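You operate a simulated robot arm through the tools that you are given. There is no shell and no other tool.

You run a simulated robot arm. Do the job below in one go: nothing can be reset, and whatever is moved stays where it is left.

Task
Slide the blue case out to the ledge of the case tray and the green case one place forward.
Fine: slide the white case forward out of the way first and back afterwards; lift none. Set down upright: what you pick out.

Only the result counts: the job must be done as asked and must still hold three seconds after the hand-in. Knocking over, shifting, dropping, spilling or breaking anything else fails it.

Robot
A 6-joint arm with a two-finger gripper, fixed in place. Base frame: the origin is on the floor under the middle of its stand, x ahead of it, y to its left, z up; the work surface is at about z = 0.806. Lengths are in m, angles in rad, forces in N, time in s.
It reaches about 1.206 m from its shoulder. Its first joint turns from -2.897 to 2.897 rad. Payload 2.45 kg.
The tool frame sits at the grasp point between the pads (the TCP): z along the fingers, y along the line on which they close. The tips reach 0.02 m beyond it. The gripper opens to 0.14 m; its body begins 0.168 m behind the TCP.
Orientation is that of the tool frame in the base frame, as a unit quaternion [x, y, z, w]. With the fingers straight down and closing along the base's y, the tool's x points along the base's -x, its y along +y and its z along -z.

Tools
- The arm moves only by the tool step_arm. Its argument "deltas" is a list of rows, each a list of 7 numbers: the gripper command, from -1 (fully open) to 1 (shut), values between in proportion, then the shift along the tool's x, y, z in units of 25 mm (1.0 is 25 mm), then the turn, a rotation vector about the tool's x, y, z in units of 6 degrees (1.0 is 6 degrees). In form: [[hand, tx, ty, tz, rx, ry, rz], ...]. A call has 1 to 20 rows; each row shifts and turns the commanded pose from where the row before left it, along the tool's axes as they then stand. A call with a number of a shift or a turn outside -1 to 1 is refused whole. Each row takes 0.2 s and may step no farther than 0.05 m and 0.15 rad from the row before; otherwise, or with a gripper value out of range, the whole call is refused. Where a pose cannot be reached the arm comes as near as it can. A force on the tool above 90 N (or 10 N above the force at the start of the call, whichever is more), or a blocked arm, ends the call early, and 0.2 s more pass. Each finger travels about 0.045 m/s and halts on what it meets, pressing with about 32 N; the grip force reading is that of the motor and also rises with nothing between the fingers. The clock runs only during rows and for 0.2 s after the last one: add rows that do not move to give the fingers time. The reply holds the time, the measured pose of the TCP, the force on the tool along the base axes, the opening and the grip force, in the units named above and with some noise, with the torque about the TCP (base axes, N m) and any sound that the robot's microphone picked up.
- Cameras (640 x 400 px; columns grow to the right, rows downward): "scene" is fixed at [0.4013, 0.5002, 1.5175]; the picture's right is [-0.85, -0.53, 0.00], its down [-0.50, 0.81, -0.29] and it looks along [0.15, -0.25, -0.96] (base axes); focal length 318 px, centre (320, 200). "wrist" rides on the gripper at [0.078, 0.011, -0.209] in the tool frame; the picture's right is [-0.14, 0.99, 0.00], its down [-0.92, -0.13, -0.37] and it looks along [-0.37, -0.05, 0.93] (tool axes); focal length 280 px, centre (320, 200). There is no depth. A picture from a camera that has moved, and an enlarged one, comes with that camera's place and axes in the base frame and with its lens.
- camera(camera): a new picture of that camera. It takes no simulated time.
- zoom(camera, box): a new picture of the part [left, top, right, bottom] of that camera's present view, enlarged. It takes no simulated time.
- job_done(): hands the job in; it is judged then, once.

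Nothing tells you positions but the pictures and the camera data. Unless the task says otherwise, let go and move clear before handing in.

The tools are called after "Emit:" as a command line: name --pt "numbers of a row" for each row, then --argument value for the rest, lists and objects as JSON in quotes. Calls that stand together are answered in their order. step_arm: Moves the arm, as the interface text tells. Its arguments: {"type":"object","properties":{"deltas":{"type":"array","items":{"type":"array","items":{"type":"number"}}}},"required":["deltas"]} The other tools are called the same way: camera (camera) takes a picture; zoom (camera, box) takes an enlarged picture of a part of a camera's view; job_done () hands the job in.

At the start:

```text
time: 0.0
ee_pos: [0.4087, 0.3085, 1.0848]
tool_rot: [-0.001, 1.0, 0.001, 0.0]
ft_force: [0.7, 0.2, 0.4]
torque: [0.01, 0.0, 0.0]
opening: 0.1399
finger_force: 0.0
```

scene: 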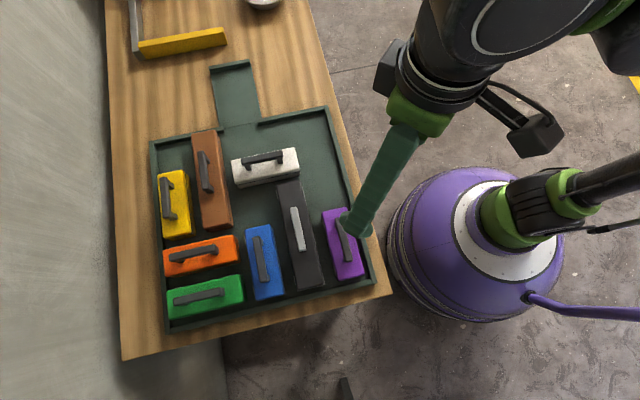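
wrist: 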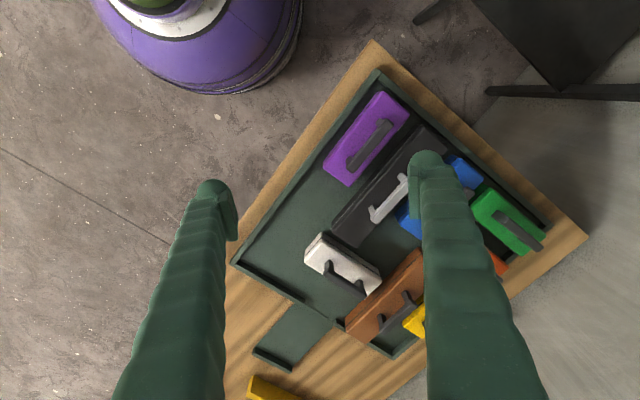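

I see a tray of cases with handles (a sliding puzzle) with a narrow ledge at its far edge in the scene view. I'll take enlarged pictures to work out the grid before moving.

Emit:
zoom --camera "scene" --box '[130, 40, 400, 350]'

Emit:
zoom --camera "wrist" --box '[220, 40, 600, 400]'

Emit:
camera --camera "scene"

```text
1.29 times, centred on (265, 195) of scene
camera zoom: at [0.4013, 0.5002, 1.5175], right [-0.85, -0.53, 0.0], down [-0.5, 0.81, -0.29], along [0.15, -0.25, -0.96], focal length 410 px, centre (391, 206)
```

zoom: 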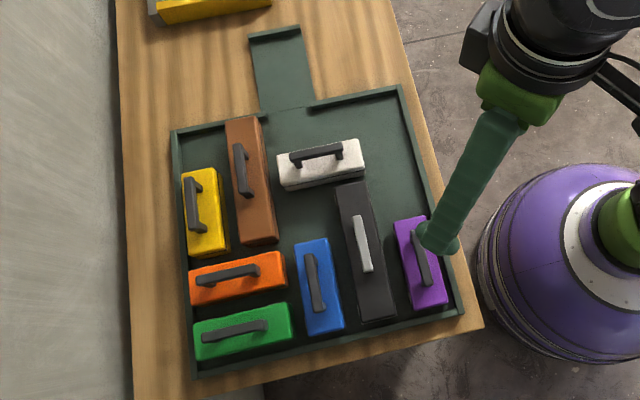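

```text
1.11 times, centred on (410, 220) of wrist
camera zoom: at [0.3305, 0.3194, 1.2933], right [0.14, 0.99, 0.0], down [0.92, -0.13, 0.37], along [0.37, -0.05, -0.93], focal length 312 px, centre (220, 178)
```

zoom: 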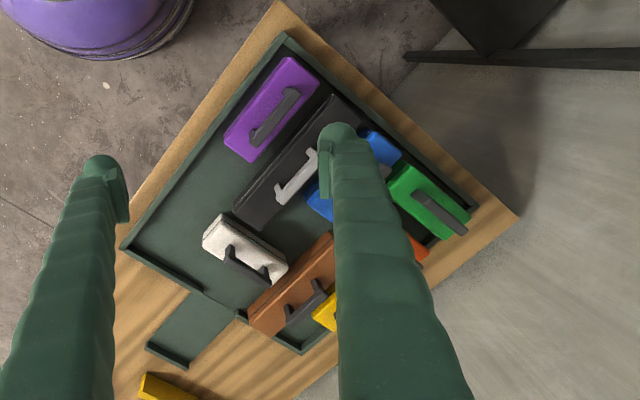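

```text
taken
```

scene: 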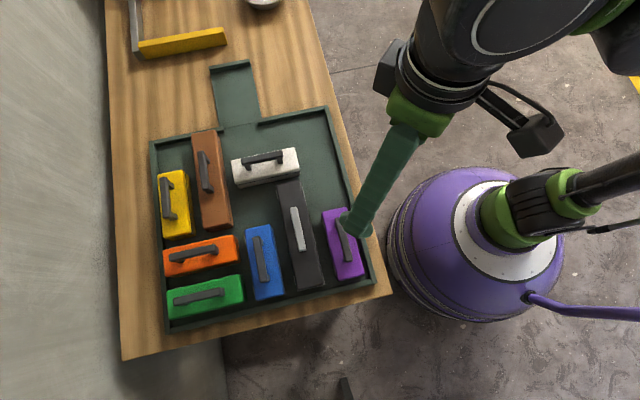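

The tray is a 5x5 grid turned 45° to the base. Blue is in the ledge column at the back and white lies across its path. Green is behind orange with blue on its right, so its only free place is to the right, along its length. I'll go up over white with the hand turned 45° and look closer.

Emit:
step_arm --pt "-0.4 -1 0 0 0 0 0" --pt "-0.4 -1 0 0 0 0 0" --pt "-0.4 -1 0 0 0 0 0" --pt "-0.4 -1 0 0 0 0 0" --pt "-0.4 -1 0.6 0 0 0 0" --pt "-0.4 -1 0 0 0 0 0" --pt "-0.4 -1 0 0 0 0 0" --pt "-0.4 -1 0 0 0 0 0" --pt "-0.4 -1 0 0 0 0 0" --pt "-0.4 -1 0 0 0 0 0" --pt "-0.4 0 0 0 0 0 -0.9375" --pt "-0.4 0 0 0 0 0 -0.9375" --pt "-0.4 0 0 0 0 0 -0.9375" --pt "-0.4 0 0 0 0 0 -0.9375" --pt "-0.4 0 0 0 0 0 -0.9375" --pt "-0.4 0 0 0 0 0 -0.9375" --pt "-0.4 0 0 0 0 0 -0.9375" --pt "-0.4 0 0 0 0 0 -0.9375" --pt "-0.4 0 0 0 0 0 0"

Emit:
camera --camera "wrist"

Emit:
camera --camera "scene"

```text
time: 4.0
ee_pos: [0.6587, 0.3238, 1.0842]
tool_rot: [-0.383, 0.924, 0.0, 0.001]
ft_force: [0.1, -0.1, 0.1]
torque: [0.02, 0.01, -0.02]
opening: 0.0978
finger_force: 0.1
```

```text
taken
camera wrist: at [0.5964, 0.2759, 1.2935], right [-0.6, 0.8, 0.0], down [0.74, 0.56, 0.37], along [0.29, 0.22, -0.93], focal length 280 px, centre (320, 200)
```

wrist: 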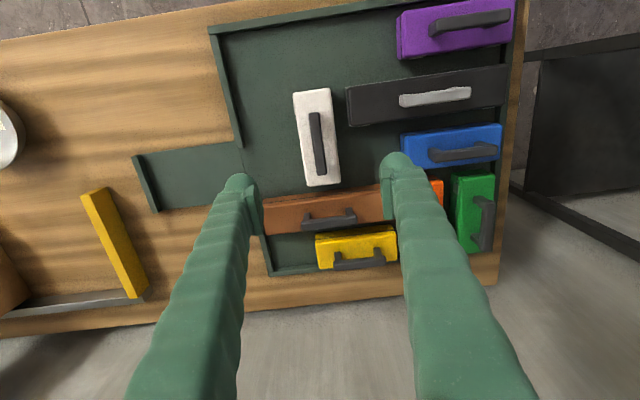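

```text
taken
```

scene: 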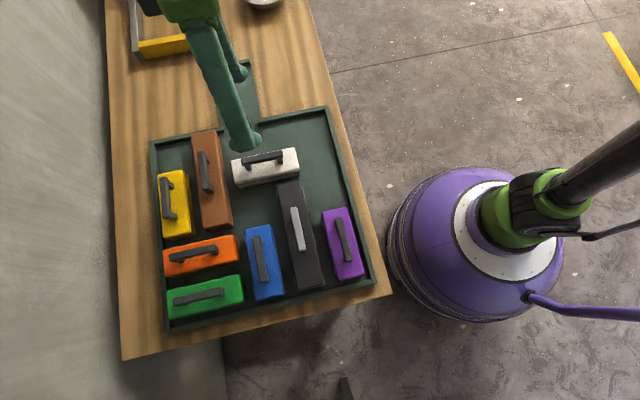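

White's handle comes out at about (0.658, 0.320) with its top near z=0.886, which matches the grid. I'll zoom in to fix heights of case tops and handles.

Emit:
zoom --camera "scene" --box '[215, 120, 315, 200]'

Emit:
zoom --camera "wrist" --box '[240, 60, 400, 200]'

Emit:
zoom --camera "scene" --box '[150, 210, 310, 330]'

Emit:
zoom --camera "wrist" --box '[380, 60, 540, 280]'

```text
5.00 times, centred on (265, 160) of scene
camera zoom: at [0.4013, 0.5002, 1.5175], right [-0.85, -0.53, 0.0], down [-0.5, 0.81, -0.29], along [0.15, -0.25, -0.96], focal length 1589 px, centre (595, 400)
```

zoom: 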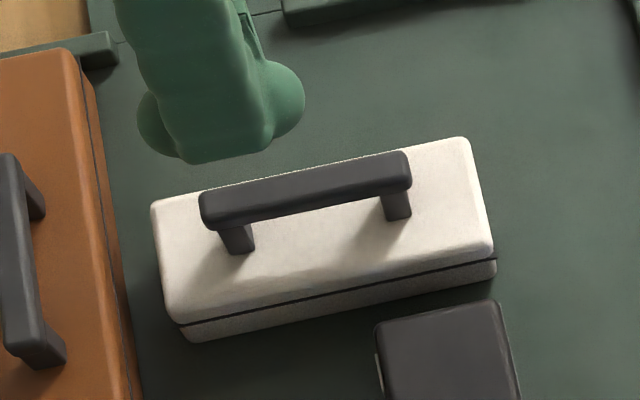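

```text
2.86 times, centred on (320, 130) of wrist
camera zoom: at [0.5964, 0.2759, 1.2935], right [-0.6, 0.8, 0.0], down [0.74, 0.56, 0.37], along [0.29, 0.22, -0.93], focal length 801 px, centre (320, 400)
```

zoom: 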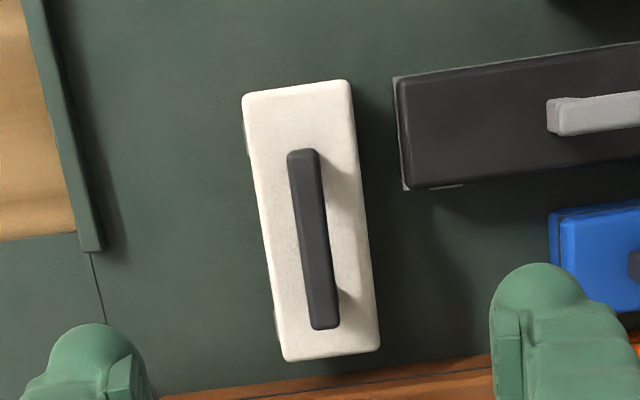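

```text
3.33 times, centred on (230, 270) of scene
camera zoom: at [0.4013, 0.5002, 1.5175], right [-0.85, -0.53, 0.0], down [-0.5, 0.81, -0.29], along [0.15, -0.25, -0.96], focal length 1059 px, centre (620, -33)
```

zoom: 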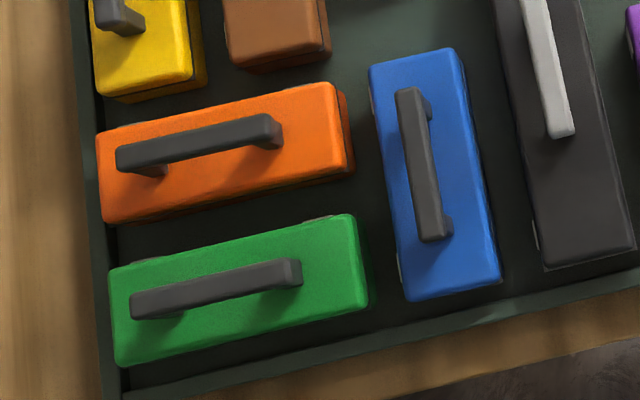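

```text
1.82 times, centred on (460, 170) of wrist
camera zoom: at [0.5964, 0.2759, 1.2935], right [-0.6, 0.8, 0.0], down [0.74, 0.56, 0.37], along [0.29, 0.22, -0.93], focal length 510 px, centre (66, 254)
```

zoom: 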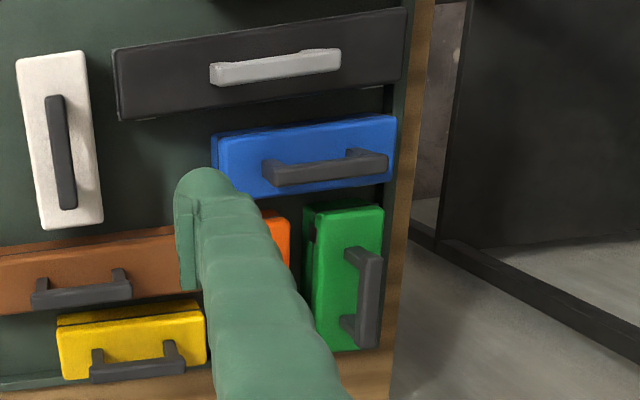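

White's case top is near z=0.845 and its handle bar at about 0.872–0.887, centred near (0.660, 0.320). I'll lower the open hand to just above the handle and check the alignment.

Emit:
step_arm --pt "0.2 0.07 -0.13 0.9 0 0 0" --pt "0.2 0 0 0.9 0 0 0" --pt "0.2 0 0 0.9 0 0 0" --pt "0.2 0 0 0.9 0 0 0" --pt "0.2 0 0 0.9 0 0 0" --pt "0.2 0 0 0.9 0 0 0" --pt "0.2 0 0 0 0 0 0"

Emit:
camera --camera "wrist"

Emit:
zoom --camera "scene" --box '[190, 80, 340, 200]'

```text
time: 5.6
ee_pos: [0.6586, 0.3207, 0.9495]
tool_rot: [-0.383, 0.924, 0.001, 0.001]
ft_force: [0.4, 0.2, -0.1]
torque: [-0.04, 0.01, 0.0]
opening: 0.0558
finger_force: 0.0
```

```text
taken
camera wrist: at [0.5955, 0.2729, 1.1577], right [-0.6, 0.8, 0.0], down [0.74, 0.56, 0.37], along [0.29, 0.22, -0.93], focal length 280 px, centre (320, 200)
```

wrist: 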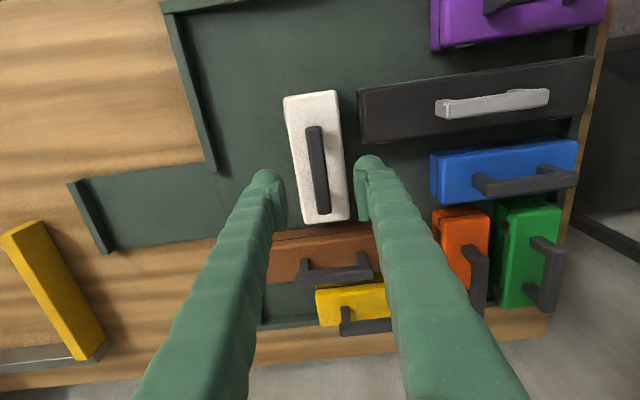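

```text
3.33 times, centred on (265, 140) of scene
camera zoom: at [0.4013, 0.5002, 1.5175], right [-0.85, -0.53, 0.0], down [-0.5, 0.81, -0.29], along [0.15, -0.25, -0.96], focal length 1059 px, centre (503, 400)
```

zoom: 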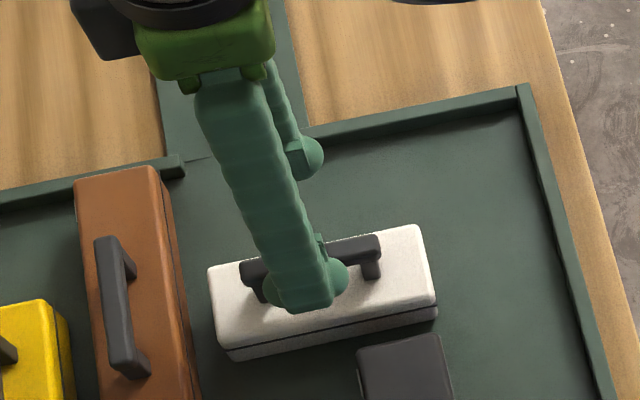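

The handle lies between the fingers, about 2 mm off centre. I'll correct that, go down to grasp height with the tips clear of the case top, and then close gently.

Emit:
step_arm --pt "0.2 0.1 -0.08 0.73 0 0 0" --pt "0.2 0 0 0.73 0 0 0" --pt "0.2 0 0 0.73 0 0 0" --pt "0.2 0 0 0.73 0 0 0" --pt "0.2 0 0 0 0 0 0"

Emit:
camera --camera "wrist"

Emit:
zoom --camera "scene" --box '[190, 80, 340, 200]'

```text
time: 6.8
ee_pos: [0.6587, 0.3156, 0.8773]
tool_rot: [-0.383, 0.924, 0.0, 0.001]
ft_force: [0.2, -0.3, 0.3]
torque: [-0.05, 0.01, -0.02]
opening: 0.0559
finger_force: 0.0
```

```text
taken
camera wrist: at [0.5965, 0.2689, 1.0855], right [-0.6, 0.8, 0.0], down [0.74, 0.56, 0.37], along [0.29, 0.22, -0.93], focal length 280 px, centre (320, 200)
```

wrist: 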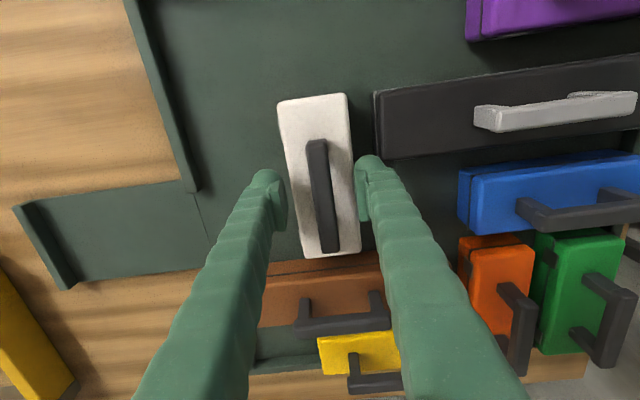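

```text
3.33 times, centred on (265, 140) of scene
camera zoom: at [0.4013, 0.5002, 1.5175], right [-0.85, -0.53, 0.0], down [-0.5, 0.81, -0.29], along [0.15, -0.25, -0.96], focal length 1059 px, centre (503, 400)
```

zoom: 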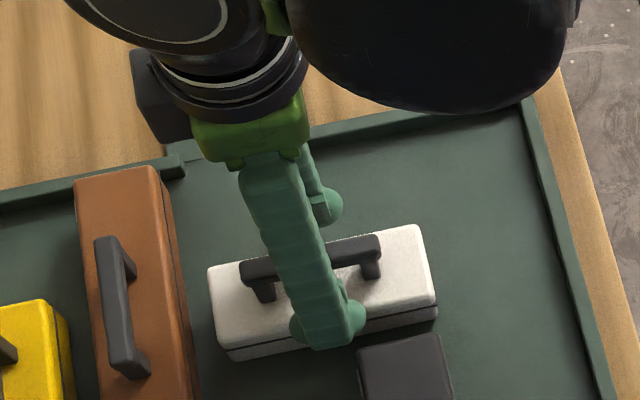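

The handle is centred between the fingers and the tips are about 1 cm above the case top. Closing now.

Emit:
step_arm --pt "0.6 0 0 0 0 0 0" --pt "0.9 0 0 0 0 0 0" --pt "0.9 0 0 0 0 0 0" --pt "0.9 0 0 0 0 0 0" --pt "0.9 0 0 0 0 0 0"

Emit:
camera --camera "wrist"

Emit:
zoom --camera "scene" --box '[190, 80, 340, 200]'

```text
time: 8.0
ee_pos: [0.6598, 0.3166, 0.878]
tool_rot: [-0.383, 0.924, 0.001, 0.001]
ft_force: [-0.3, 0.7, 1.2]
torque: [0.03, 0.01, -0.03]
opening: 0.0113
finger_force: 31.7
```

```text
taken
camera wrist: at [0.5966, 0.269, 1.0857], right [-0.6, 0.8, 0.0], down [0.74, 0.56, 0.37], along [0.29, 0.22, -0.93], focal length 280 px, centre (320, 200)
```

wrist: 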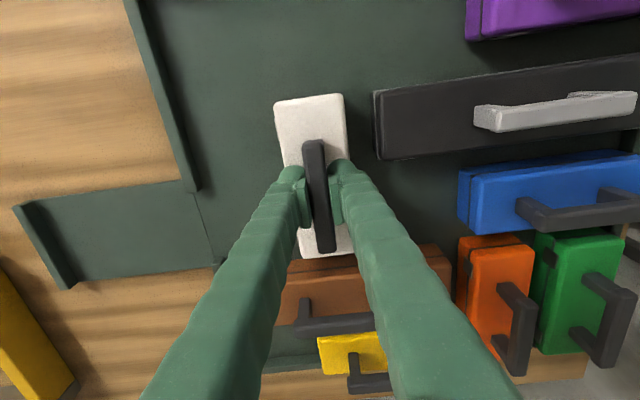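

```text
3.33 times, centred on (265, 140) of scene
camera zoom: at [0.4013, 0.5002, 1.5175], right [-0.85, -0.53, 0.0], down [-0.5, 0.81, -0.29], along [0.15, -0.25, -0.96], focal length 1059 px, centre (503, 400)
```

zoom: 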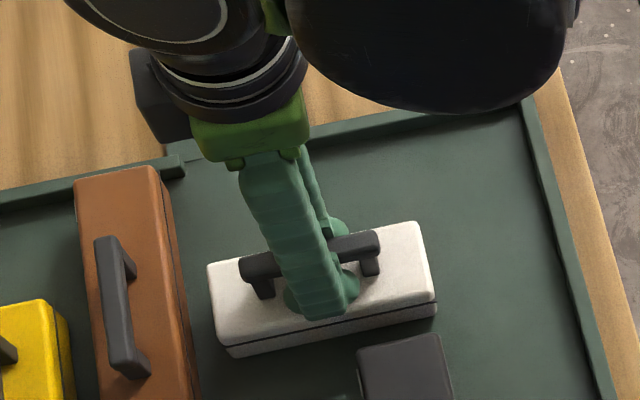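

The handle is gripped (opening 11 mm). I'll slide white one place to the right (tool +x, 85 mm), keeping its height level.

Emit:
step_arm --pt "0.9 0.34 0 0 0 0 0" --pt "0.9 0.34 0 0 0 0 0" --pt "0.9 0.34 0 0 0 0 0" --pt "0.9 0.34 0 0 0 0 0" --pt "0.9 0.34 0 0 0 0 0" --pt "0.9 0.34 0 0 0 0 0" --pt "0.9 0.34 0 0 0 0 0" --pt "0.9 0.34 0 0 0 0 0" --pt "0.9 0.34 0 0 0 0 0" --pt "0.9 0.34 0 0 0 0 0" --pt "0.9 0 0 0 0 0 0"

Emit:
camera --camera "wrist"

Emit:
camera --camera "scene"

```text
time: 10.4
ee_pos: [0.599, 0.2574, 0.8764]
tool_rot: [-0.382, 0.924, 0.0, 0.001]
ft_force: [2.0, 3.0, 9.4]
torque: [0.11, -0.08, -0.02]
opening: 0.0112
finger_force: 31.7
```

```text
taken
camera wrist: at [0.536, 0.2094, 1.0852], right [-0.6, 0.8, 0.0], down [0.74, 0.56, 0.37], along [0.29, 0.22, -0.93], focal length 280 px, centre (320, 200)
```

wrist: 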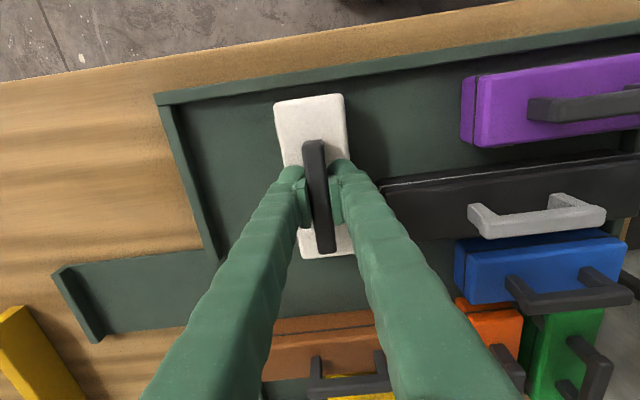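

```text
taken
```

scene: 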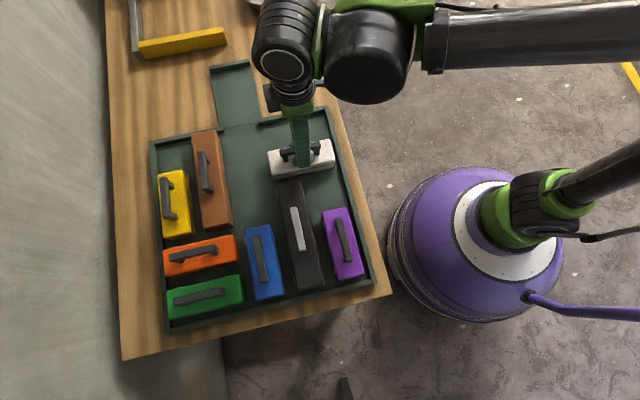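

White now sits one place to the right and blue's column is clear. I'll release it, rise straight up, and turn the hand 90° for blue.

Emit:
step_arm --pt "0.5 0 0 0 0 0 0" --pt "0.2 0 0 0 0 0 0" --pt "0.2 0 0 0 0 0 0" --pt "0.2 0 0 0 0 0 0" --pt "0.2 0 0 -0.5 0 0 0" --pt "0.2 0 0 -0.8 0 0 0" --pt "0.2 0 0 -0.9 0 0 0" --pt "0.2 0 0 -0.9 0 0 0" --pt "0.2 0 0 -0.9 0 0 0" --pt "0.2 0 0 0 0 0 0"

Emit:
step_arm --pt "0.2 0 0 0 0 0 0.9375" --pt "0.2 0 0 0 0 0 0.9375" --pt "0.2 0 0 0 0 0 0.9375" --pt "0.2 0 0 0 0 0 0.9375" --pt "0.2 0 0 0 0 0 0.9375" --pt "0.2 0 0 0 0 0 0.9375" --pt "0.2 0 0 0 0 0 0.9375" --pt "0.2 0 0 0 0 0 0.9375" --pt "0.2 0 0 0 0 0 0.9375" --pt "0.2 0 0 0 0 0 0.9375" --pt "0.2 0 0 0 0 0 0.9375" --pt "0.2 0 0 0 0 0 0.9375" --pt "0.2 0 0 0 0 0 0.9375" --pt "0.2 0 0 0 0 0 0.9375" --pt "0.2 0 0 0 0 0 0.9375" --pt "0.2 0 0 0 0 0 0.9375" --pt "0.2 0 0 0 0 0 0"

Emit:
camera --camera "scene"

Emit:
camera --camera "wrist"

```text
time: 12.6
ee_pos: [0.5988, 0.259, 0.9778]
tool_rot: [-0.382, 0.924, 0.0, 0.001]
ft_force: [0.0, 0.0, -0.9]
torque: [-0.02, -0.02, -0.01]
opening: 0.0562
finger_force: 0.0
```

```text
time: 16.2
ee_pos: [0.5991, 0.2571, 0.9764]
tool_rot: [0.383, 0.924, 0.001, 0.001]
ft_force: [0.0, 0.0, 0.3]
torque: [-0.01, 0.01, 0.01]
opening: 0.0559
finger_force: 0.0
```

```text
taken
```

scene: 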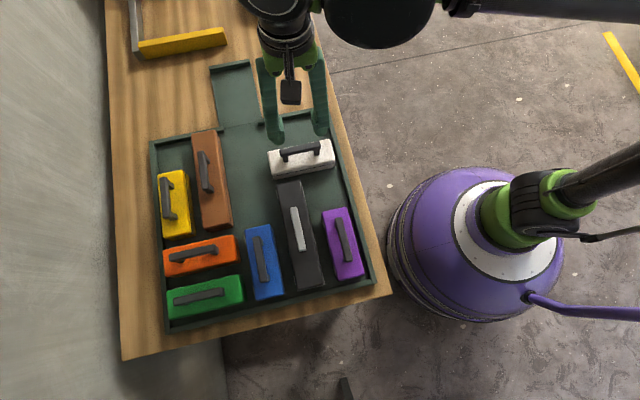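

```text
taken
camera wrist: at [0.5521, 0.3198, 1.1855], right [0.8, 0.6, 0.0], down [0.56, -0.74, 0.37], along [0.22, -0.29, -0.93], focal length 280 px, centre (320, 200)
```

wrist: 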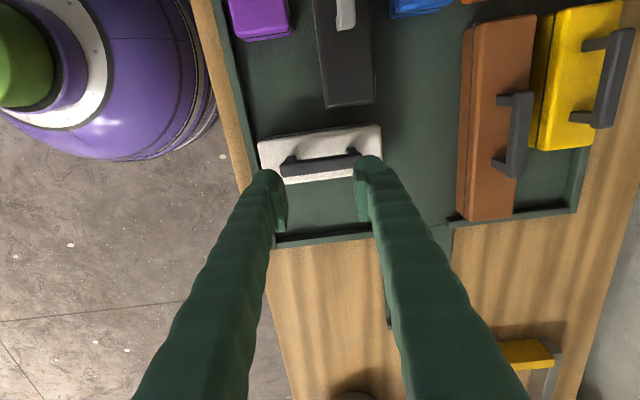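

Next I move over blue's handle, estimated at (0.537, 0.502), staying above all the handles.

Emit:
step_arm --pt "0.2 0.87 0.519 0 0 0 0" --pt "0.2 0.87 0.519 0 0 0 0" --pt "0.2 0.87 0.519 0 0 0 0" --pt "0.2 0.87 0.519 0 0 0 0" --pt "0.2 0.87 0.519 0 0 0 0" --pt "0.2 0.87 0.519 0 0 0 0" --pt "0.2 0.87 0.519 0 0 0 0" --pt "0.2 0.87 0.519 0 0 0 0" --pt "0.2 0.87 0.519 0 0 0 0" --pt "0.2 0.87 0.519 0 0 0 0" --pt "0.2 0 0 0 0 0 0" --pt "0.2 0 0 0 0 0 0"

Emit:
camera --camera "wrist"

Emit:
camera --camera "scene"

```text
time: 18.8
ee_pos: [0.5347, 0.5034, 0.9767]
tool_rot: [0.382, 0.924, 0.001, 0.0]
ft_force: [-0.8, 0.4, 0.1]
torque: [-0.01, 0.02, 0.01]
opening: 0.0559
finger_force: 0.1
```

```text
taken
camera wrist: at [0.4884, 0.5667, 1.1846], right [0.8, 0.6, 0.0], down [0.56, -0.74, 0.37], along [0.22, -0.29, -0.93], focal length 280 px, centre (320, 200)
```

wrist: 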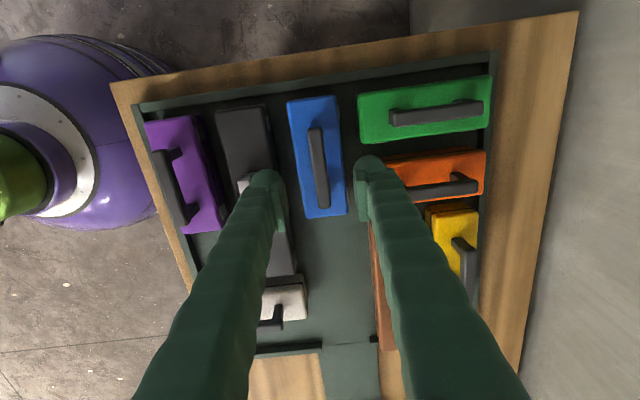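

```text
taken
```

scene: 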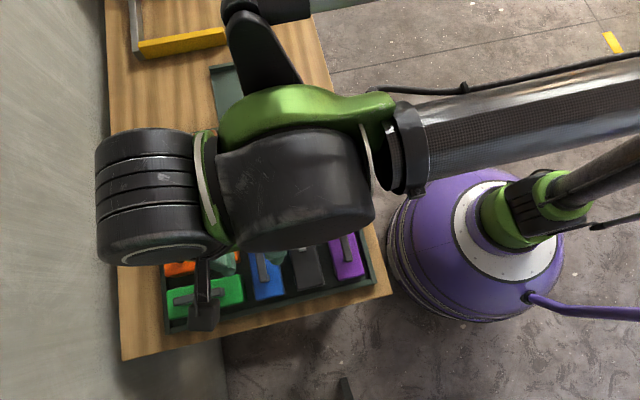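

Blue's handle is between the fingers, within 2 mm of centre. Going down to grasp height.

Emit:
step_arm --pt "0.2 0 -0.06 0.79 0 0 0" --pt "0.2 0 0 0.79 0 0 0" --pt "0.2 0 0 0.79 0 0 0" --pt "0.2 0 0 0.79 0 0 0" --pt "0.2 0 0 0.79 0 0 0" --pt "0.2 0 0 0 0 0 0"

Emit:
camera --camera "wrist"

```text
time: 20.2
ee_pos: [0.5355, 0.5032, 0.8789]
tool_rot: [0.382, 0.924, 0.001, 0.0]
ft_force: [0.0, -0.2, -0.6]
torque: [-0.01, 0.0, 0.02]
opening: 0.0559
finger_force: 0.1
```

```text
taken
camera wrist: at [0.4892, 0.5658, 1.0861], right [0.8, 0.6, 0.0], down [0.56, -0.74, 0.37], along [0.22, -0.29, -0.93], focal length 280 px, centre (320, 200)
```

wrist: 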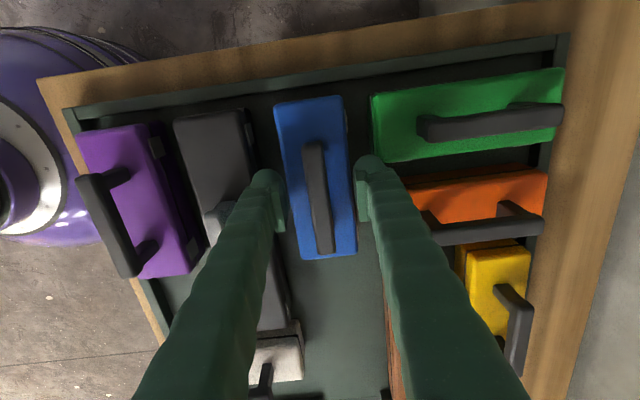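

The handle is centred. Closing on blue's handle.

Emit:
step_arm --pt "0.6 0 0 0 0 0 0" --pt "0.9 0 0 0 0 0 0" --pt "0.9 0 0 0 0 0 0" --pt "0.9 0 0 0 0 0 0" --pt "0.9 0 0 0 0 0 0"

Emit:
camera --camera "wrist"

```text
time: 21.4
ee_pos: [0.5361, 0.5033, 0.8784]
tool_rot: [0.382, 0.924, 0.001, 0.0]
ft_force: [-0.7, -0.7, -0.3]
torque: [-0.05, 0.0, 0.02]
opening: 0.0114
finger_force: 31.3
```

```text
taken
camera wrist: at [0.4891, 0.5657, 1.0863], right [0.8, 0.6, 0.0], down [0.56, -0.74, 0.37], along [0.22, -0.29, -0.93], focal length 280 px, centre (320, 200)
```

wrist: 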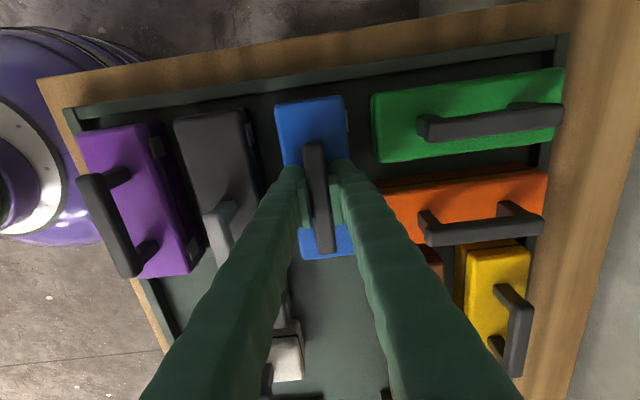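

Blue is gripped. I'll slide it forward toward the ledge in stages at constant height.

Emit:
step_arm --pt "0.9 -0.3 0 0 0 0 0" --pt "0.9 -0.5 0 0 0 0 0" --pt "0.9 -0.5 0 0 0 0 0" --pt "0.9 -0.5 0 0 0 0 0" --pt "0.9 -0.5 0 0 0 0 0" --pt "0.9 -0.5 0 0 0 0 0" --pt "0.9 -0.5 0 0 0 0 0" --pt "0.9 -0.5 0 0 0 0 0" --pt "0.9 -0.5 0 0 0 0 0" --pt "0.9 -0.5 0 0 0 0 0" --pt "0.9 -0.5 0 0 0 0 0" --pt "0.9 -0.5 0 0 0 0 0" --pt "0.9 -0.5 0 0 0 0 0" --pt "0.9 -0.5 0 0 0 0 0" --pt "0.9 -0.5 0 0 0 0 0" --pt "0.9 -0.5 0 0 0 0 0" --pt "0.9 0 0 0 0 0 0"

Emit:
camera --camera "wrist"

Emit:
camera --camera "scene"

```text
time: 25.0
ee_pos: [0.6739, 0.3638, 0.8794]
tool_rot: [0.382, 0.924, 0.0, 0.0]
ft_force: [-0.3, 1.1, 0.3]
torque: [-0.02, 0.01, 0.0]
opening: 0.0113
finger_force: 32.0
```

```text
taken
camera wrist: at [0.6264, 0.4275, 1.088], right [0.8, 0.6, 0.0], down [0.56, -0.74, 0.37], along [0.22, -0.29, -0.93], focal length 280 px, centre (320, 200)
```

wrist: 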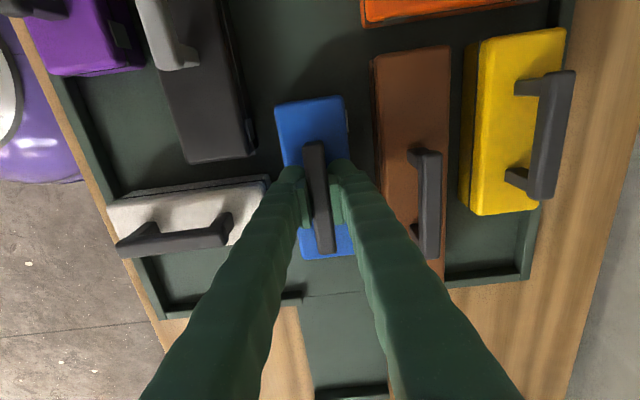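

```text
taken
```

scene: 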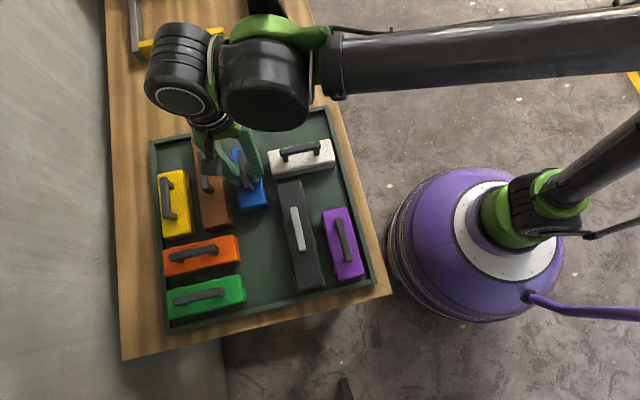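

Blue is level with white's row and clear of brown. I'll continue through the gate, with a small 4 mm sideways correction to centre it on the ledge.

Emit:
step_arm --pt "0.9 -0.4 0.02 0 0 0 0" --pt "0.9 -0.4 0.02 0 0 0 0" --pt "0.9 -0.4 0.02 0 0 0 0" --pt "0.9 -0.4 0.02 0 0 0 0" --pt "0.9 -0.4 0.02 0 0 0 0" --pt "0.9 -0.4 0.02 0 0 0 0" --pt "0.9 -0.4 0.02 0 0 0 0" --pt "0.9 -0.4 0.02 0 0 0 0" --pt "0.9 -0.4 0 0 0 0 0" --pt "0.9 -0.4 0 0 0 0 0" --pt "0.9 -0.4 0 0 0 0 0" --pt "0.9 -0.4 0 0 0 0 0" --pt "0.9 -0.4 0 0 0 0 0" --pt "0.9 -0.4 0 0 0 0 0" --pt "0.9 -0.4 0 0 0 0 0" --pt "0.9 -0.4 0 0 0 0 0" --pt "0.9 -0.4 0 0 0 0 0" --pt "0.9 -0.4 0 0 0 0 0" --pt "0.9 -0.4 0 0 0 0 0" --pt "0.9 0 0 0 0 0 0"

Emit:
camera --camera "wrist"

Emit:
camera --camera "scene"

```text
time: 29.2
ee_pos: [0.8115, 0.2324, 0.8778]
tool_rot: [0.382, 0.924, 0.001, 0.0]
ft_force: [-0.6, -0.4, -0.2]
torque: [0.05, 0.02, 0.01]
opening: 0.0112
finger_force: 31.9
```

```text
taken
camera wrist: at [0.7638, 0.2957, 1.087], right [0.8, 0.6, 0.0], down [0.56, -0.74, 0.37], along [0.22, -0.29, -0.93], focal length 280 px, centre (320, 200)
```

wrist: 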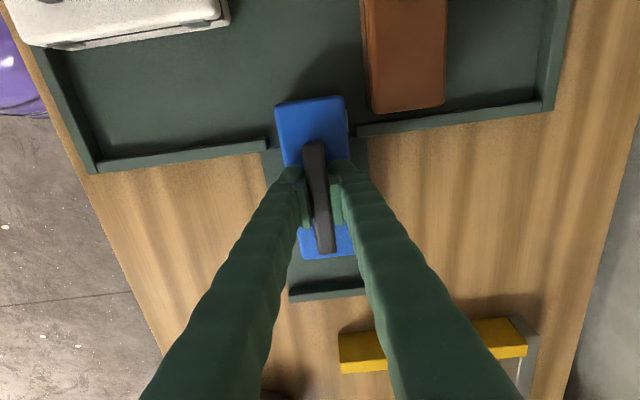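

```text
taken
```

scene: 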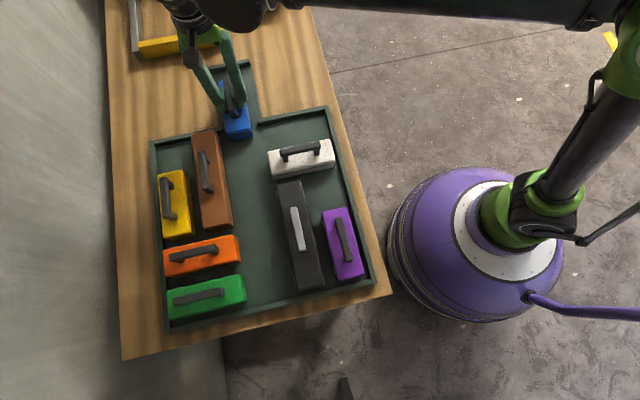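

Blue is halfway onto the ledge and centred in the gate. I'll check the angle and remaining distance to the lip with zooms before the last stretch.

Emit:
zoom --camera "wrist" --box '[240, 80, 400, 320]'

Emit:
zoom --camera "scene" --box '[180, 50, 290, 150]'

```text
1.67 times, centred on (320, 200) of wrist
camera zoom: at [0.7638, 0.2957, 1.087], right [0.8, 0.6, 0.0], down [0.56, -0.74, 0.37], along [0.22, -0.29, -0.93], focal length 467 px, centre (320, 200)
```

zoom: 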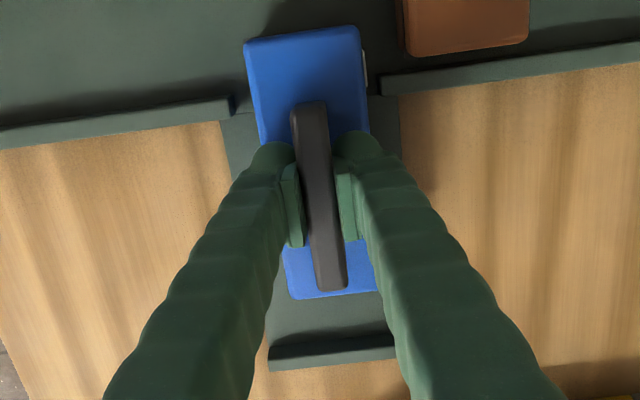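

```text
4.00 times, centred on (235, 100) of scene
camera zoom: at [0.4013, 0.5002, 1.5175], right [-0.85, -0.53, 0.0], down [-0.5, 0.81, -0.29], along [0.15, -0.25, -0.96], focal length 1271 px, centre (660, 600)
```

zoom: 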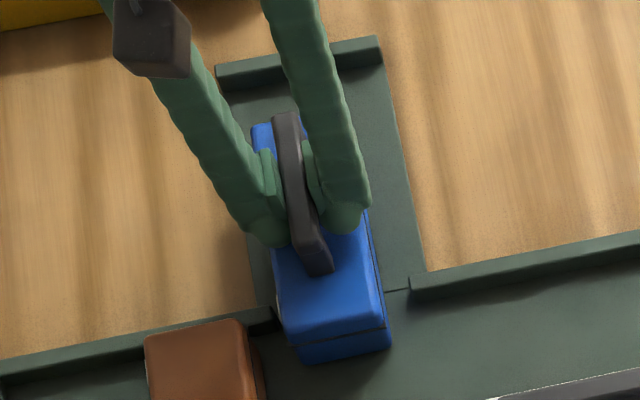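

Blue is aligned with the ledge, and the lip is about 55 mm ahead of its front. I'll slide it 44 mm further, so it is fully out on the ledge and about 1 cm short of the lip.

Emit:
step_arm --pt "0.9 -0.29 0 0 0 0 0" --pt "0.9 -0.29 0 0 0 0 0" --pt "0.9 -0.29 0 0 0 0 0" --pt "0.9 -0.29 0 0 0 0 0" --pt "0.9 -0.29 0 0 0 0 0" --pt "0.9 -0.29 0 0 0 0 0" --pt "0.9 0 0 0 0 0 0"

Emit:
camera --camera "wrist"

Emit:
zoom --camera "scene" --box '[180, 50, 290, 150]'

```text
time: 30.8
ee_pos: [0.8416, 0.2027, 0.8789]
tool_rot: [0.382, 0.924, 0.001, 0.0]
ft_force: [0.8, 0.0, 0.0]
torque: [-0.02, 0.0, -0.04]
opening: 0.0114
finger_force: 31.9
```

```text
taken
camera wrist: at [0.7941, 0.2655, 1.0872], right [0.8, 0.6, 0.0], down [0.56, -0.74, 0.37], along [0.22, -0.29, -0.93], focal length 280 px, centre (320, 200)
```

wrist: 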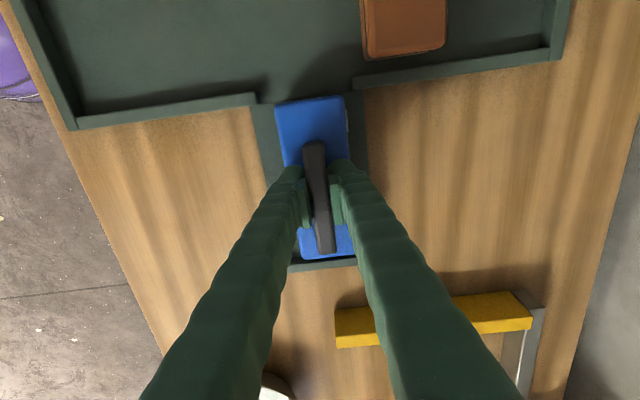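

```text
4.00 times, centred on (235, 100) of scene
camera zoom: at [0.4013, 0.5002, 1.5175], right [-0.85, -0.53, 0.0], down [-0.5, 0.81, -0.29], along [0.15, -0.25, -0.96], focal length 1271 px, centre (660, 600)
```

zoom: 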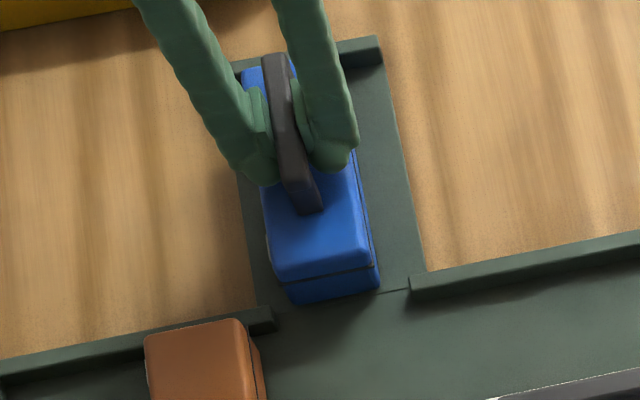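

Blue is past the seam by about 5 mm, with the lip about 15 mm ahead. A last nudge of 4–5 mm forward and 4 mm sideways centres it on the ledge, then I release it.

Emit:
step_arm --pt "0.9 -0.09 -0.08 0 0 0 0" --pt "0.9 -0.09 -0.08 0 0 0 0" --pt "0.9 0 0 0 0 0 0" --pt "0.9 0 0 0 0 0 0"

Emit:
zoom --camera "scene" --box '[180, 50, 290, 150]'

```text
time: 31.8
ee_pos: [0.8423, 0.1956, 0.8784]
tool_rot: [0.382, 0.924, 0.0, -0.001]
ft_force: [0.1, -0.1, -0.4]
torque: [0.03, 0.02, -0.04]
opening: 0.0111
finger_force: 31.7
```

```text
4.00 times, centred on (235, 100) of scene
camera zoom: at [0.4013, 0.5002, 1.5175], right [-0.85, -0.53, 0.0], down [-0.5, 0.81, -0.29], along [0.15, -0.25, -0.96], focal length 1271 px, centre (660, 600)
```

zoom: 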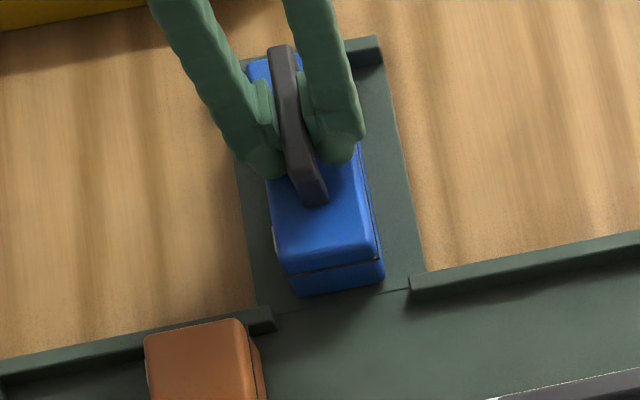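

Blue is fully on the ledge and aligned. I'll release it, rise straight up, and then travel to green.

Emit:
step_arm --pt "0.5 0 0 0 0 0 0" --pt "0.2 0 0 0 0 0 0" --pt "0.2 0 0 0 0 0 0" --pt "0.2 0 0 0 0 0 0" --pt "0.2 0 0 -0.5 0 0 0" --pt "0.2 0 0 -0.8 0 0 0" --pt "0.2 0 0 -0.9 0 0 0" --pt "0.2 0 0 -0.9 0 0 0" --pt "0.2 0 0 -0.9 0 0 0" --pt "0.2 0 0 0 0 0 0"

Emit:
zoom --camera "scene" --box '[180, 50, 290, 150]'

Emit:
camera --camera "wrist"

```text
time: 34.0
ee_pos: [0.8428, 0.1985, 0.9766]
tool_rot: [0.382, 0.924, 0.001, 0.0]
ft_force: [0.1, 0.6, -0.1]
torque: [0.0, 0.03, 0.04]
opening: 0.056
finger_force: 0.0
```

```text
4.00 times, centred on (235, 100) of scene
camera zoom: at [0.4013, 0.5002, 1.5175], right [-0.85, -0.53, 0.0], down [-0.5, 0.81, -0.29], along [0.15, -0.25, -0.96], focal length 1271 px, centre (660, 600)
```

zoom: 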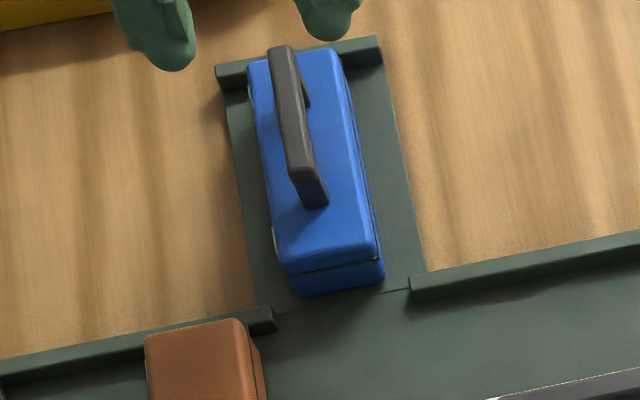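

```text
taken
camera wrist: at [0.7955, 0.2603, 1.1852], right [0.8, 0.6, 0.0], down [0.56, -0.74, 0.37], along [0.22, -0.29, -0.93], focal length 280 px, centre (320, 200)
```

wrist: 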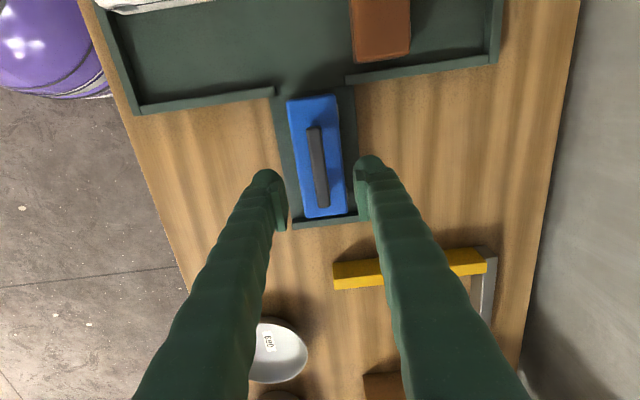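

Blue stands centred on the ledge. Next I fly back over the tray to green at a safe height.

Emit:
step_arm --pt "0.2 0.9456 0.25 0 0 0 0" --pt "0.2 0.9456 0.25 0 0 0 0" --pt "0.2 0.9456 0.25 0 0 0 0" --pt "0.2 0.9456 0.25 0 0 0 0" --pt "0.2 0.9456 0.25 0 0 0 0" --pt "0.2 0.9456 0.25 0 0 0 0" --pt "0.2 0.9456 0.25 0 0 0 0" --pt "0.2 0.9456 0.25 0 0 0 0" --pt "0.2 0.9456 0.25 0 0 0 0" --pt "0.2 0.9456 0.25 0 0 0 0" --pt "0.2 0.9456 0.25 0 0 0 0" --pt "0.2 0.9456 0.25 0 0 0 0" --pt "0.2 0.9456 0.25 0 0 0 0" --pt "0.2 0.9456 0.25 0 0 0 0" --pt "0.2 0.9456 0.25 0 0 0 0" --pt "0.2 0.9456 0.25 0 0 0 0" --pt "0.2 0.9456 0.25 0 0 0 0" --pt "0.2 0.9456 0.25 0 0 0 0" --pt "0.2 0.9456 0.25 0 0 0 0" --pt "0.2 0.9456 0.25 0 0 0 0"

Emit:
camera --camera "scene"

Emit:
camera --camera "wrist"

```text
time: 38.2
ee_pos: [0.5955, 0.6181, 0.9792]
tool_rot: [0.383, 0.924, 0.002, 0.0]
ft_force: [-0.1, -0.3, -1.0]
torque: [0.04, 0.02, 0.0]
opening: 0.056
finger_force: 0.0
```

```text
taken
```

scene: 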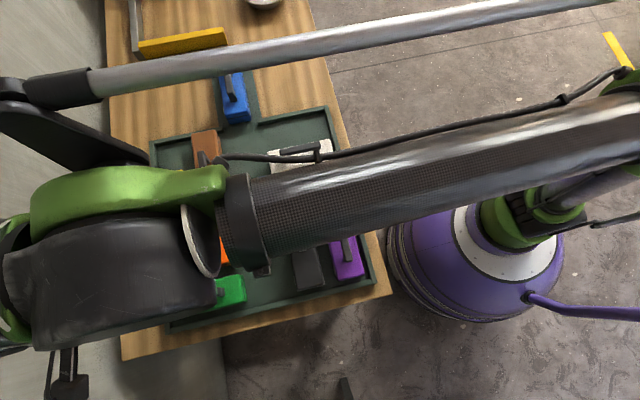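

```text
taken
camera wrist: at [0.5485, 0.6809, 1.1883], right [0.8, 0.6, 0.0], down [0.56, -0.74, 0.37], along [0.22, -0.29, -0.93], focal length 280 px, centre (320, 200)
```

wrist: 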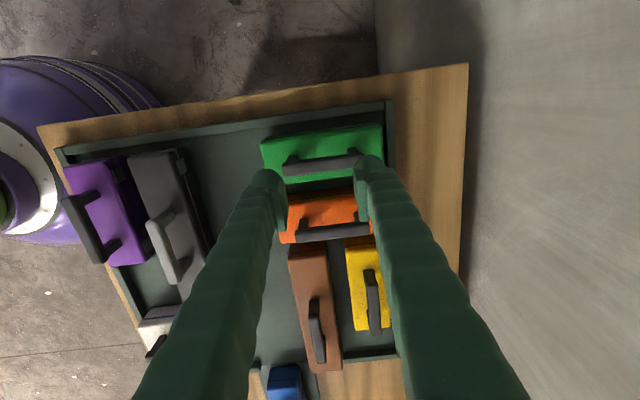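

I'm over green with the back wall about 0.19 m from the tool centre. I'll turn the hand 90° the other way, with the camera side sweeping away from the wall.

Emit:
step_arm --pt "0.2 0 0 0 0 0 -0.9375" --pt "0.2 0 0 0 0 0 -0.9375" --pt "0.2 0 0 0 0 0 -0.9375" --pt "0.2 0 0 0 0 0 -0.9375" --pt "0.2 0 0 0 0 0 -0.9375" --pt "0.2 0 0 0 0 0 -0.9375" --pt "0.2 0 0 0 0 0 -0.9375" --pt "0.2 0 0 0 0 0 -0.9375" --pt "0.2 0 0 0 0 0 -0.9375" --pt "0.2 0 0 0 0 0 -0.9375" --pt "0.2 0 0 0 0 0 -0.9375" --pt "0.2 0 0 0 0 0 -0.9375" --pt "0.2 0 0 0 0 0 -0.9375" --pt "0.2 0 0 0 0 0 -0.9375" --pt "0.2 0 0 0 0 0 -0.9375" --pt "0.2 0 0 0 0 0 -0.9375" --pt "0.2 0 0 0 0 0 0"

Emit:
camera --camera "wrist"

```text
time: 41.8
ee_pos: [0.5964, 0.6179, 0.9796]
tool_rot: [-0.383, 0.924, 0.0, 0.001]
ft_force: [-0.3, 0.2, 0.2]
torque: [0.02, -0.01, 0.01]
opening: 0.0563
finger_force: 0.2
```

```text
taken
camera wrist: at [0.533, 0.57, 1.187], right [-0.6, 0.8, 0.0], down [0.74, 0.56, 0.37], along [0.29, 0.22, -0.93], focal length 280 px, centre (320, 200)
```

wrist: 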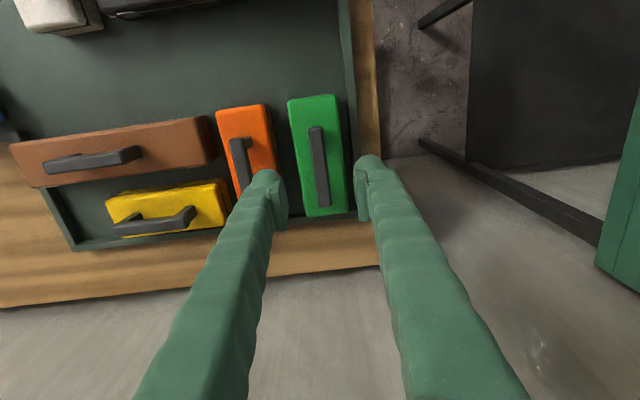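

The handle is well centred. I'll narrow the opening a little to stay clear of orange's handle and descend to grasp height.

Emit:
step_arm --pt "0.36 0 -0.04 0 0 0 0" --pt "0.36 0 0 0.81 0 0 0" --pt "0.36 0 0 0.81 0 0 0" --pt "0.36 0 0 0.81 0 0 0" --pt "0.36 0 0 0.81 0 0 0" --pt "0.36 0 0 0.81 0 0 0" --pt "0.36 0 0 0 0 0 0"

Emit:
camera --camera "wrist"

```text
time: 43.4
ee_pos: [0.5947, 0.6177, 0.8791]
tool_rot: [-0.383, 0.924, 0.0, 0.0]
ft_force: [0.3, 0.3, -0.1]
torque: [-0.05, 0.02, 0.03]
opening: 0.0448
finger_force: 0.2
```

```text
taken
camera wrist: at [0.5325, 0.5703, 1.0864], right [-0.6, 0.8, 0.0], down [0.74, 0.56, 0.37], along [0.29, 0.22, -0.93], focal length 280 px, centre (320, 200)
```

wrist: 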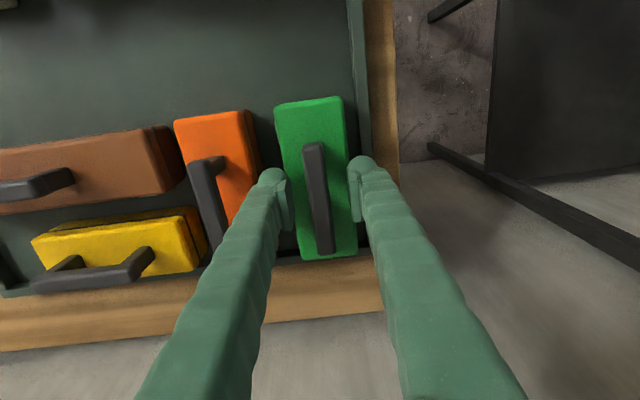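

Alignment is good and the left finger is clear of orange's handle. Closing on green's handle.

Emit:
step_arm --pt "0.6 0 0 0 0 0 0" --pt "0.9 0 0 0 0 0 0" --pt "0.9 0 0 0 0 0 0" --pt "0.9 0 0 0 0 0 0" --pt "0.9 0 0 0 0 0 0"

Emit:
camera --camera "wrist"

```text
time: 44.6
ee_pos: [0.5952, 0.618, 0.879]
tool_rot: [-0.383, 0.924, 0.001, 0.0]
ft_force: [0.0, 0.8, -0.9]
torque: [0.02, -0.02, -0.02]
opening: 0.0113
finger_force: 31.9
```

```text
taken
camera wrist: at [0.5326, 0.5702, 1.0866], right [-0.6, 0.8, 0.0], down [0.74, 0.56, 0.37], along [0.29, 0.22, -0.93], focal length 280 px, centre (320, 200)
```

wrist: 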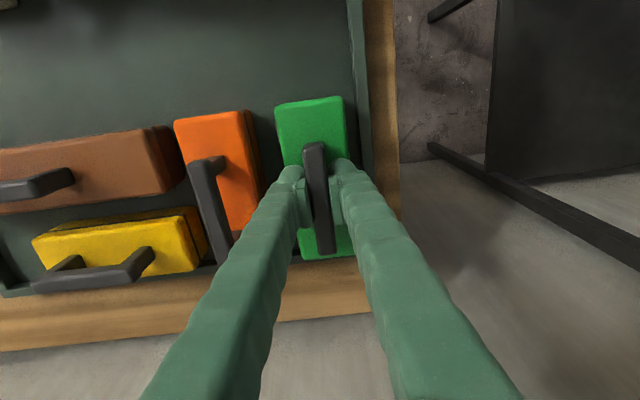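

Green is gripped. I'll slide it one place (85 mm) to the right, along its length into the space blue left.

Emit:
step_arm --pt "0.9 0.34 0 0 0 0 0" --pt "0.9 0.34 0 0 0 0 0" --pt "0.9 0.34 0 0 0 0 0" --pt "0.9 0.34 0 0 0 0 0" --pt "0.9 0.34 0 0 0 0 0" --pt "0.9 0.34 0 0 0 0 0" --pt "0.9 0.34 0 0 0 0 0" --pt "0.9 0.34 0 0 0 0 0" --pt "0.9 0.34 0 0 0 0 0" --pt "0.9 0.34 0 0 0 0 0" --pt "0.9 0 0 0 0 0 0"

Emit:
camera --camera "wrist"

Emit:
camera --camera "scene"

```text
time: 47.0
ee_pos: [0.5368, 0.5559, 0.8776]
tool_rot: [-0.383, 0.924, 0.0, 0.001]
ft_force: [4.6, 4.4, 17.5]
torque: [0.04, -0.05, 0.04]
opening: 0.0113
finger_force: 32.0
```

```text
taken
camera wrist: at [0.4733, 0.5091, 1.0858], right [-0.6, 0.8, 0.0], down [0.74, 0.56, 0.37], along [0.29, 0.22, -0.93], focal length 280 px, centre (320, 200)
```

wrist: 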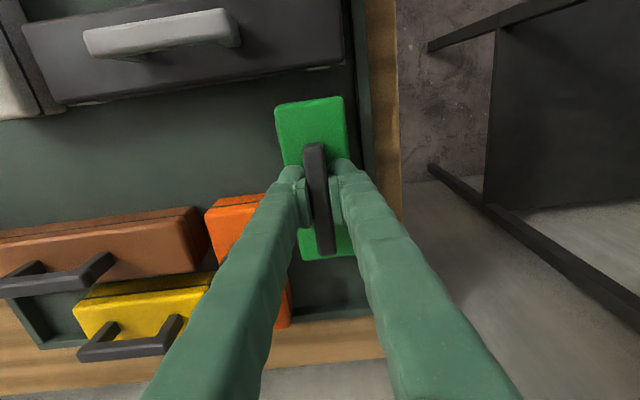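

```text
taken
```

scene: 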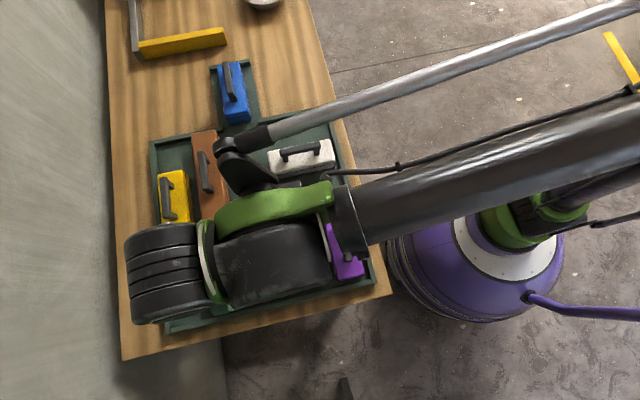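

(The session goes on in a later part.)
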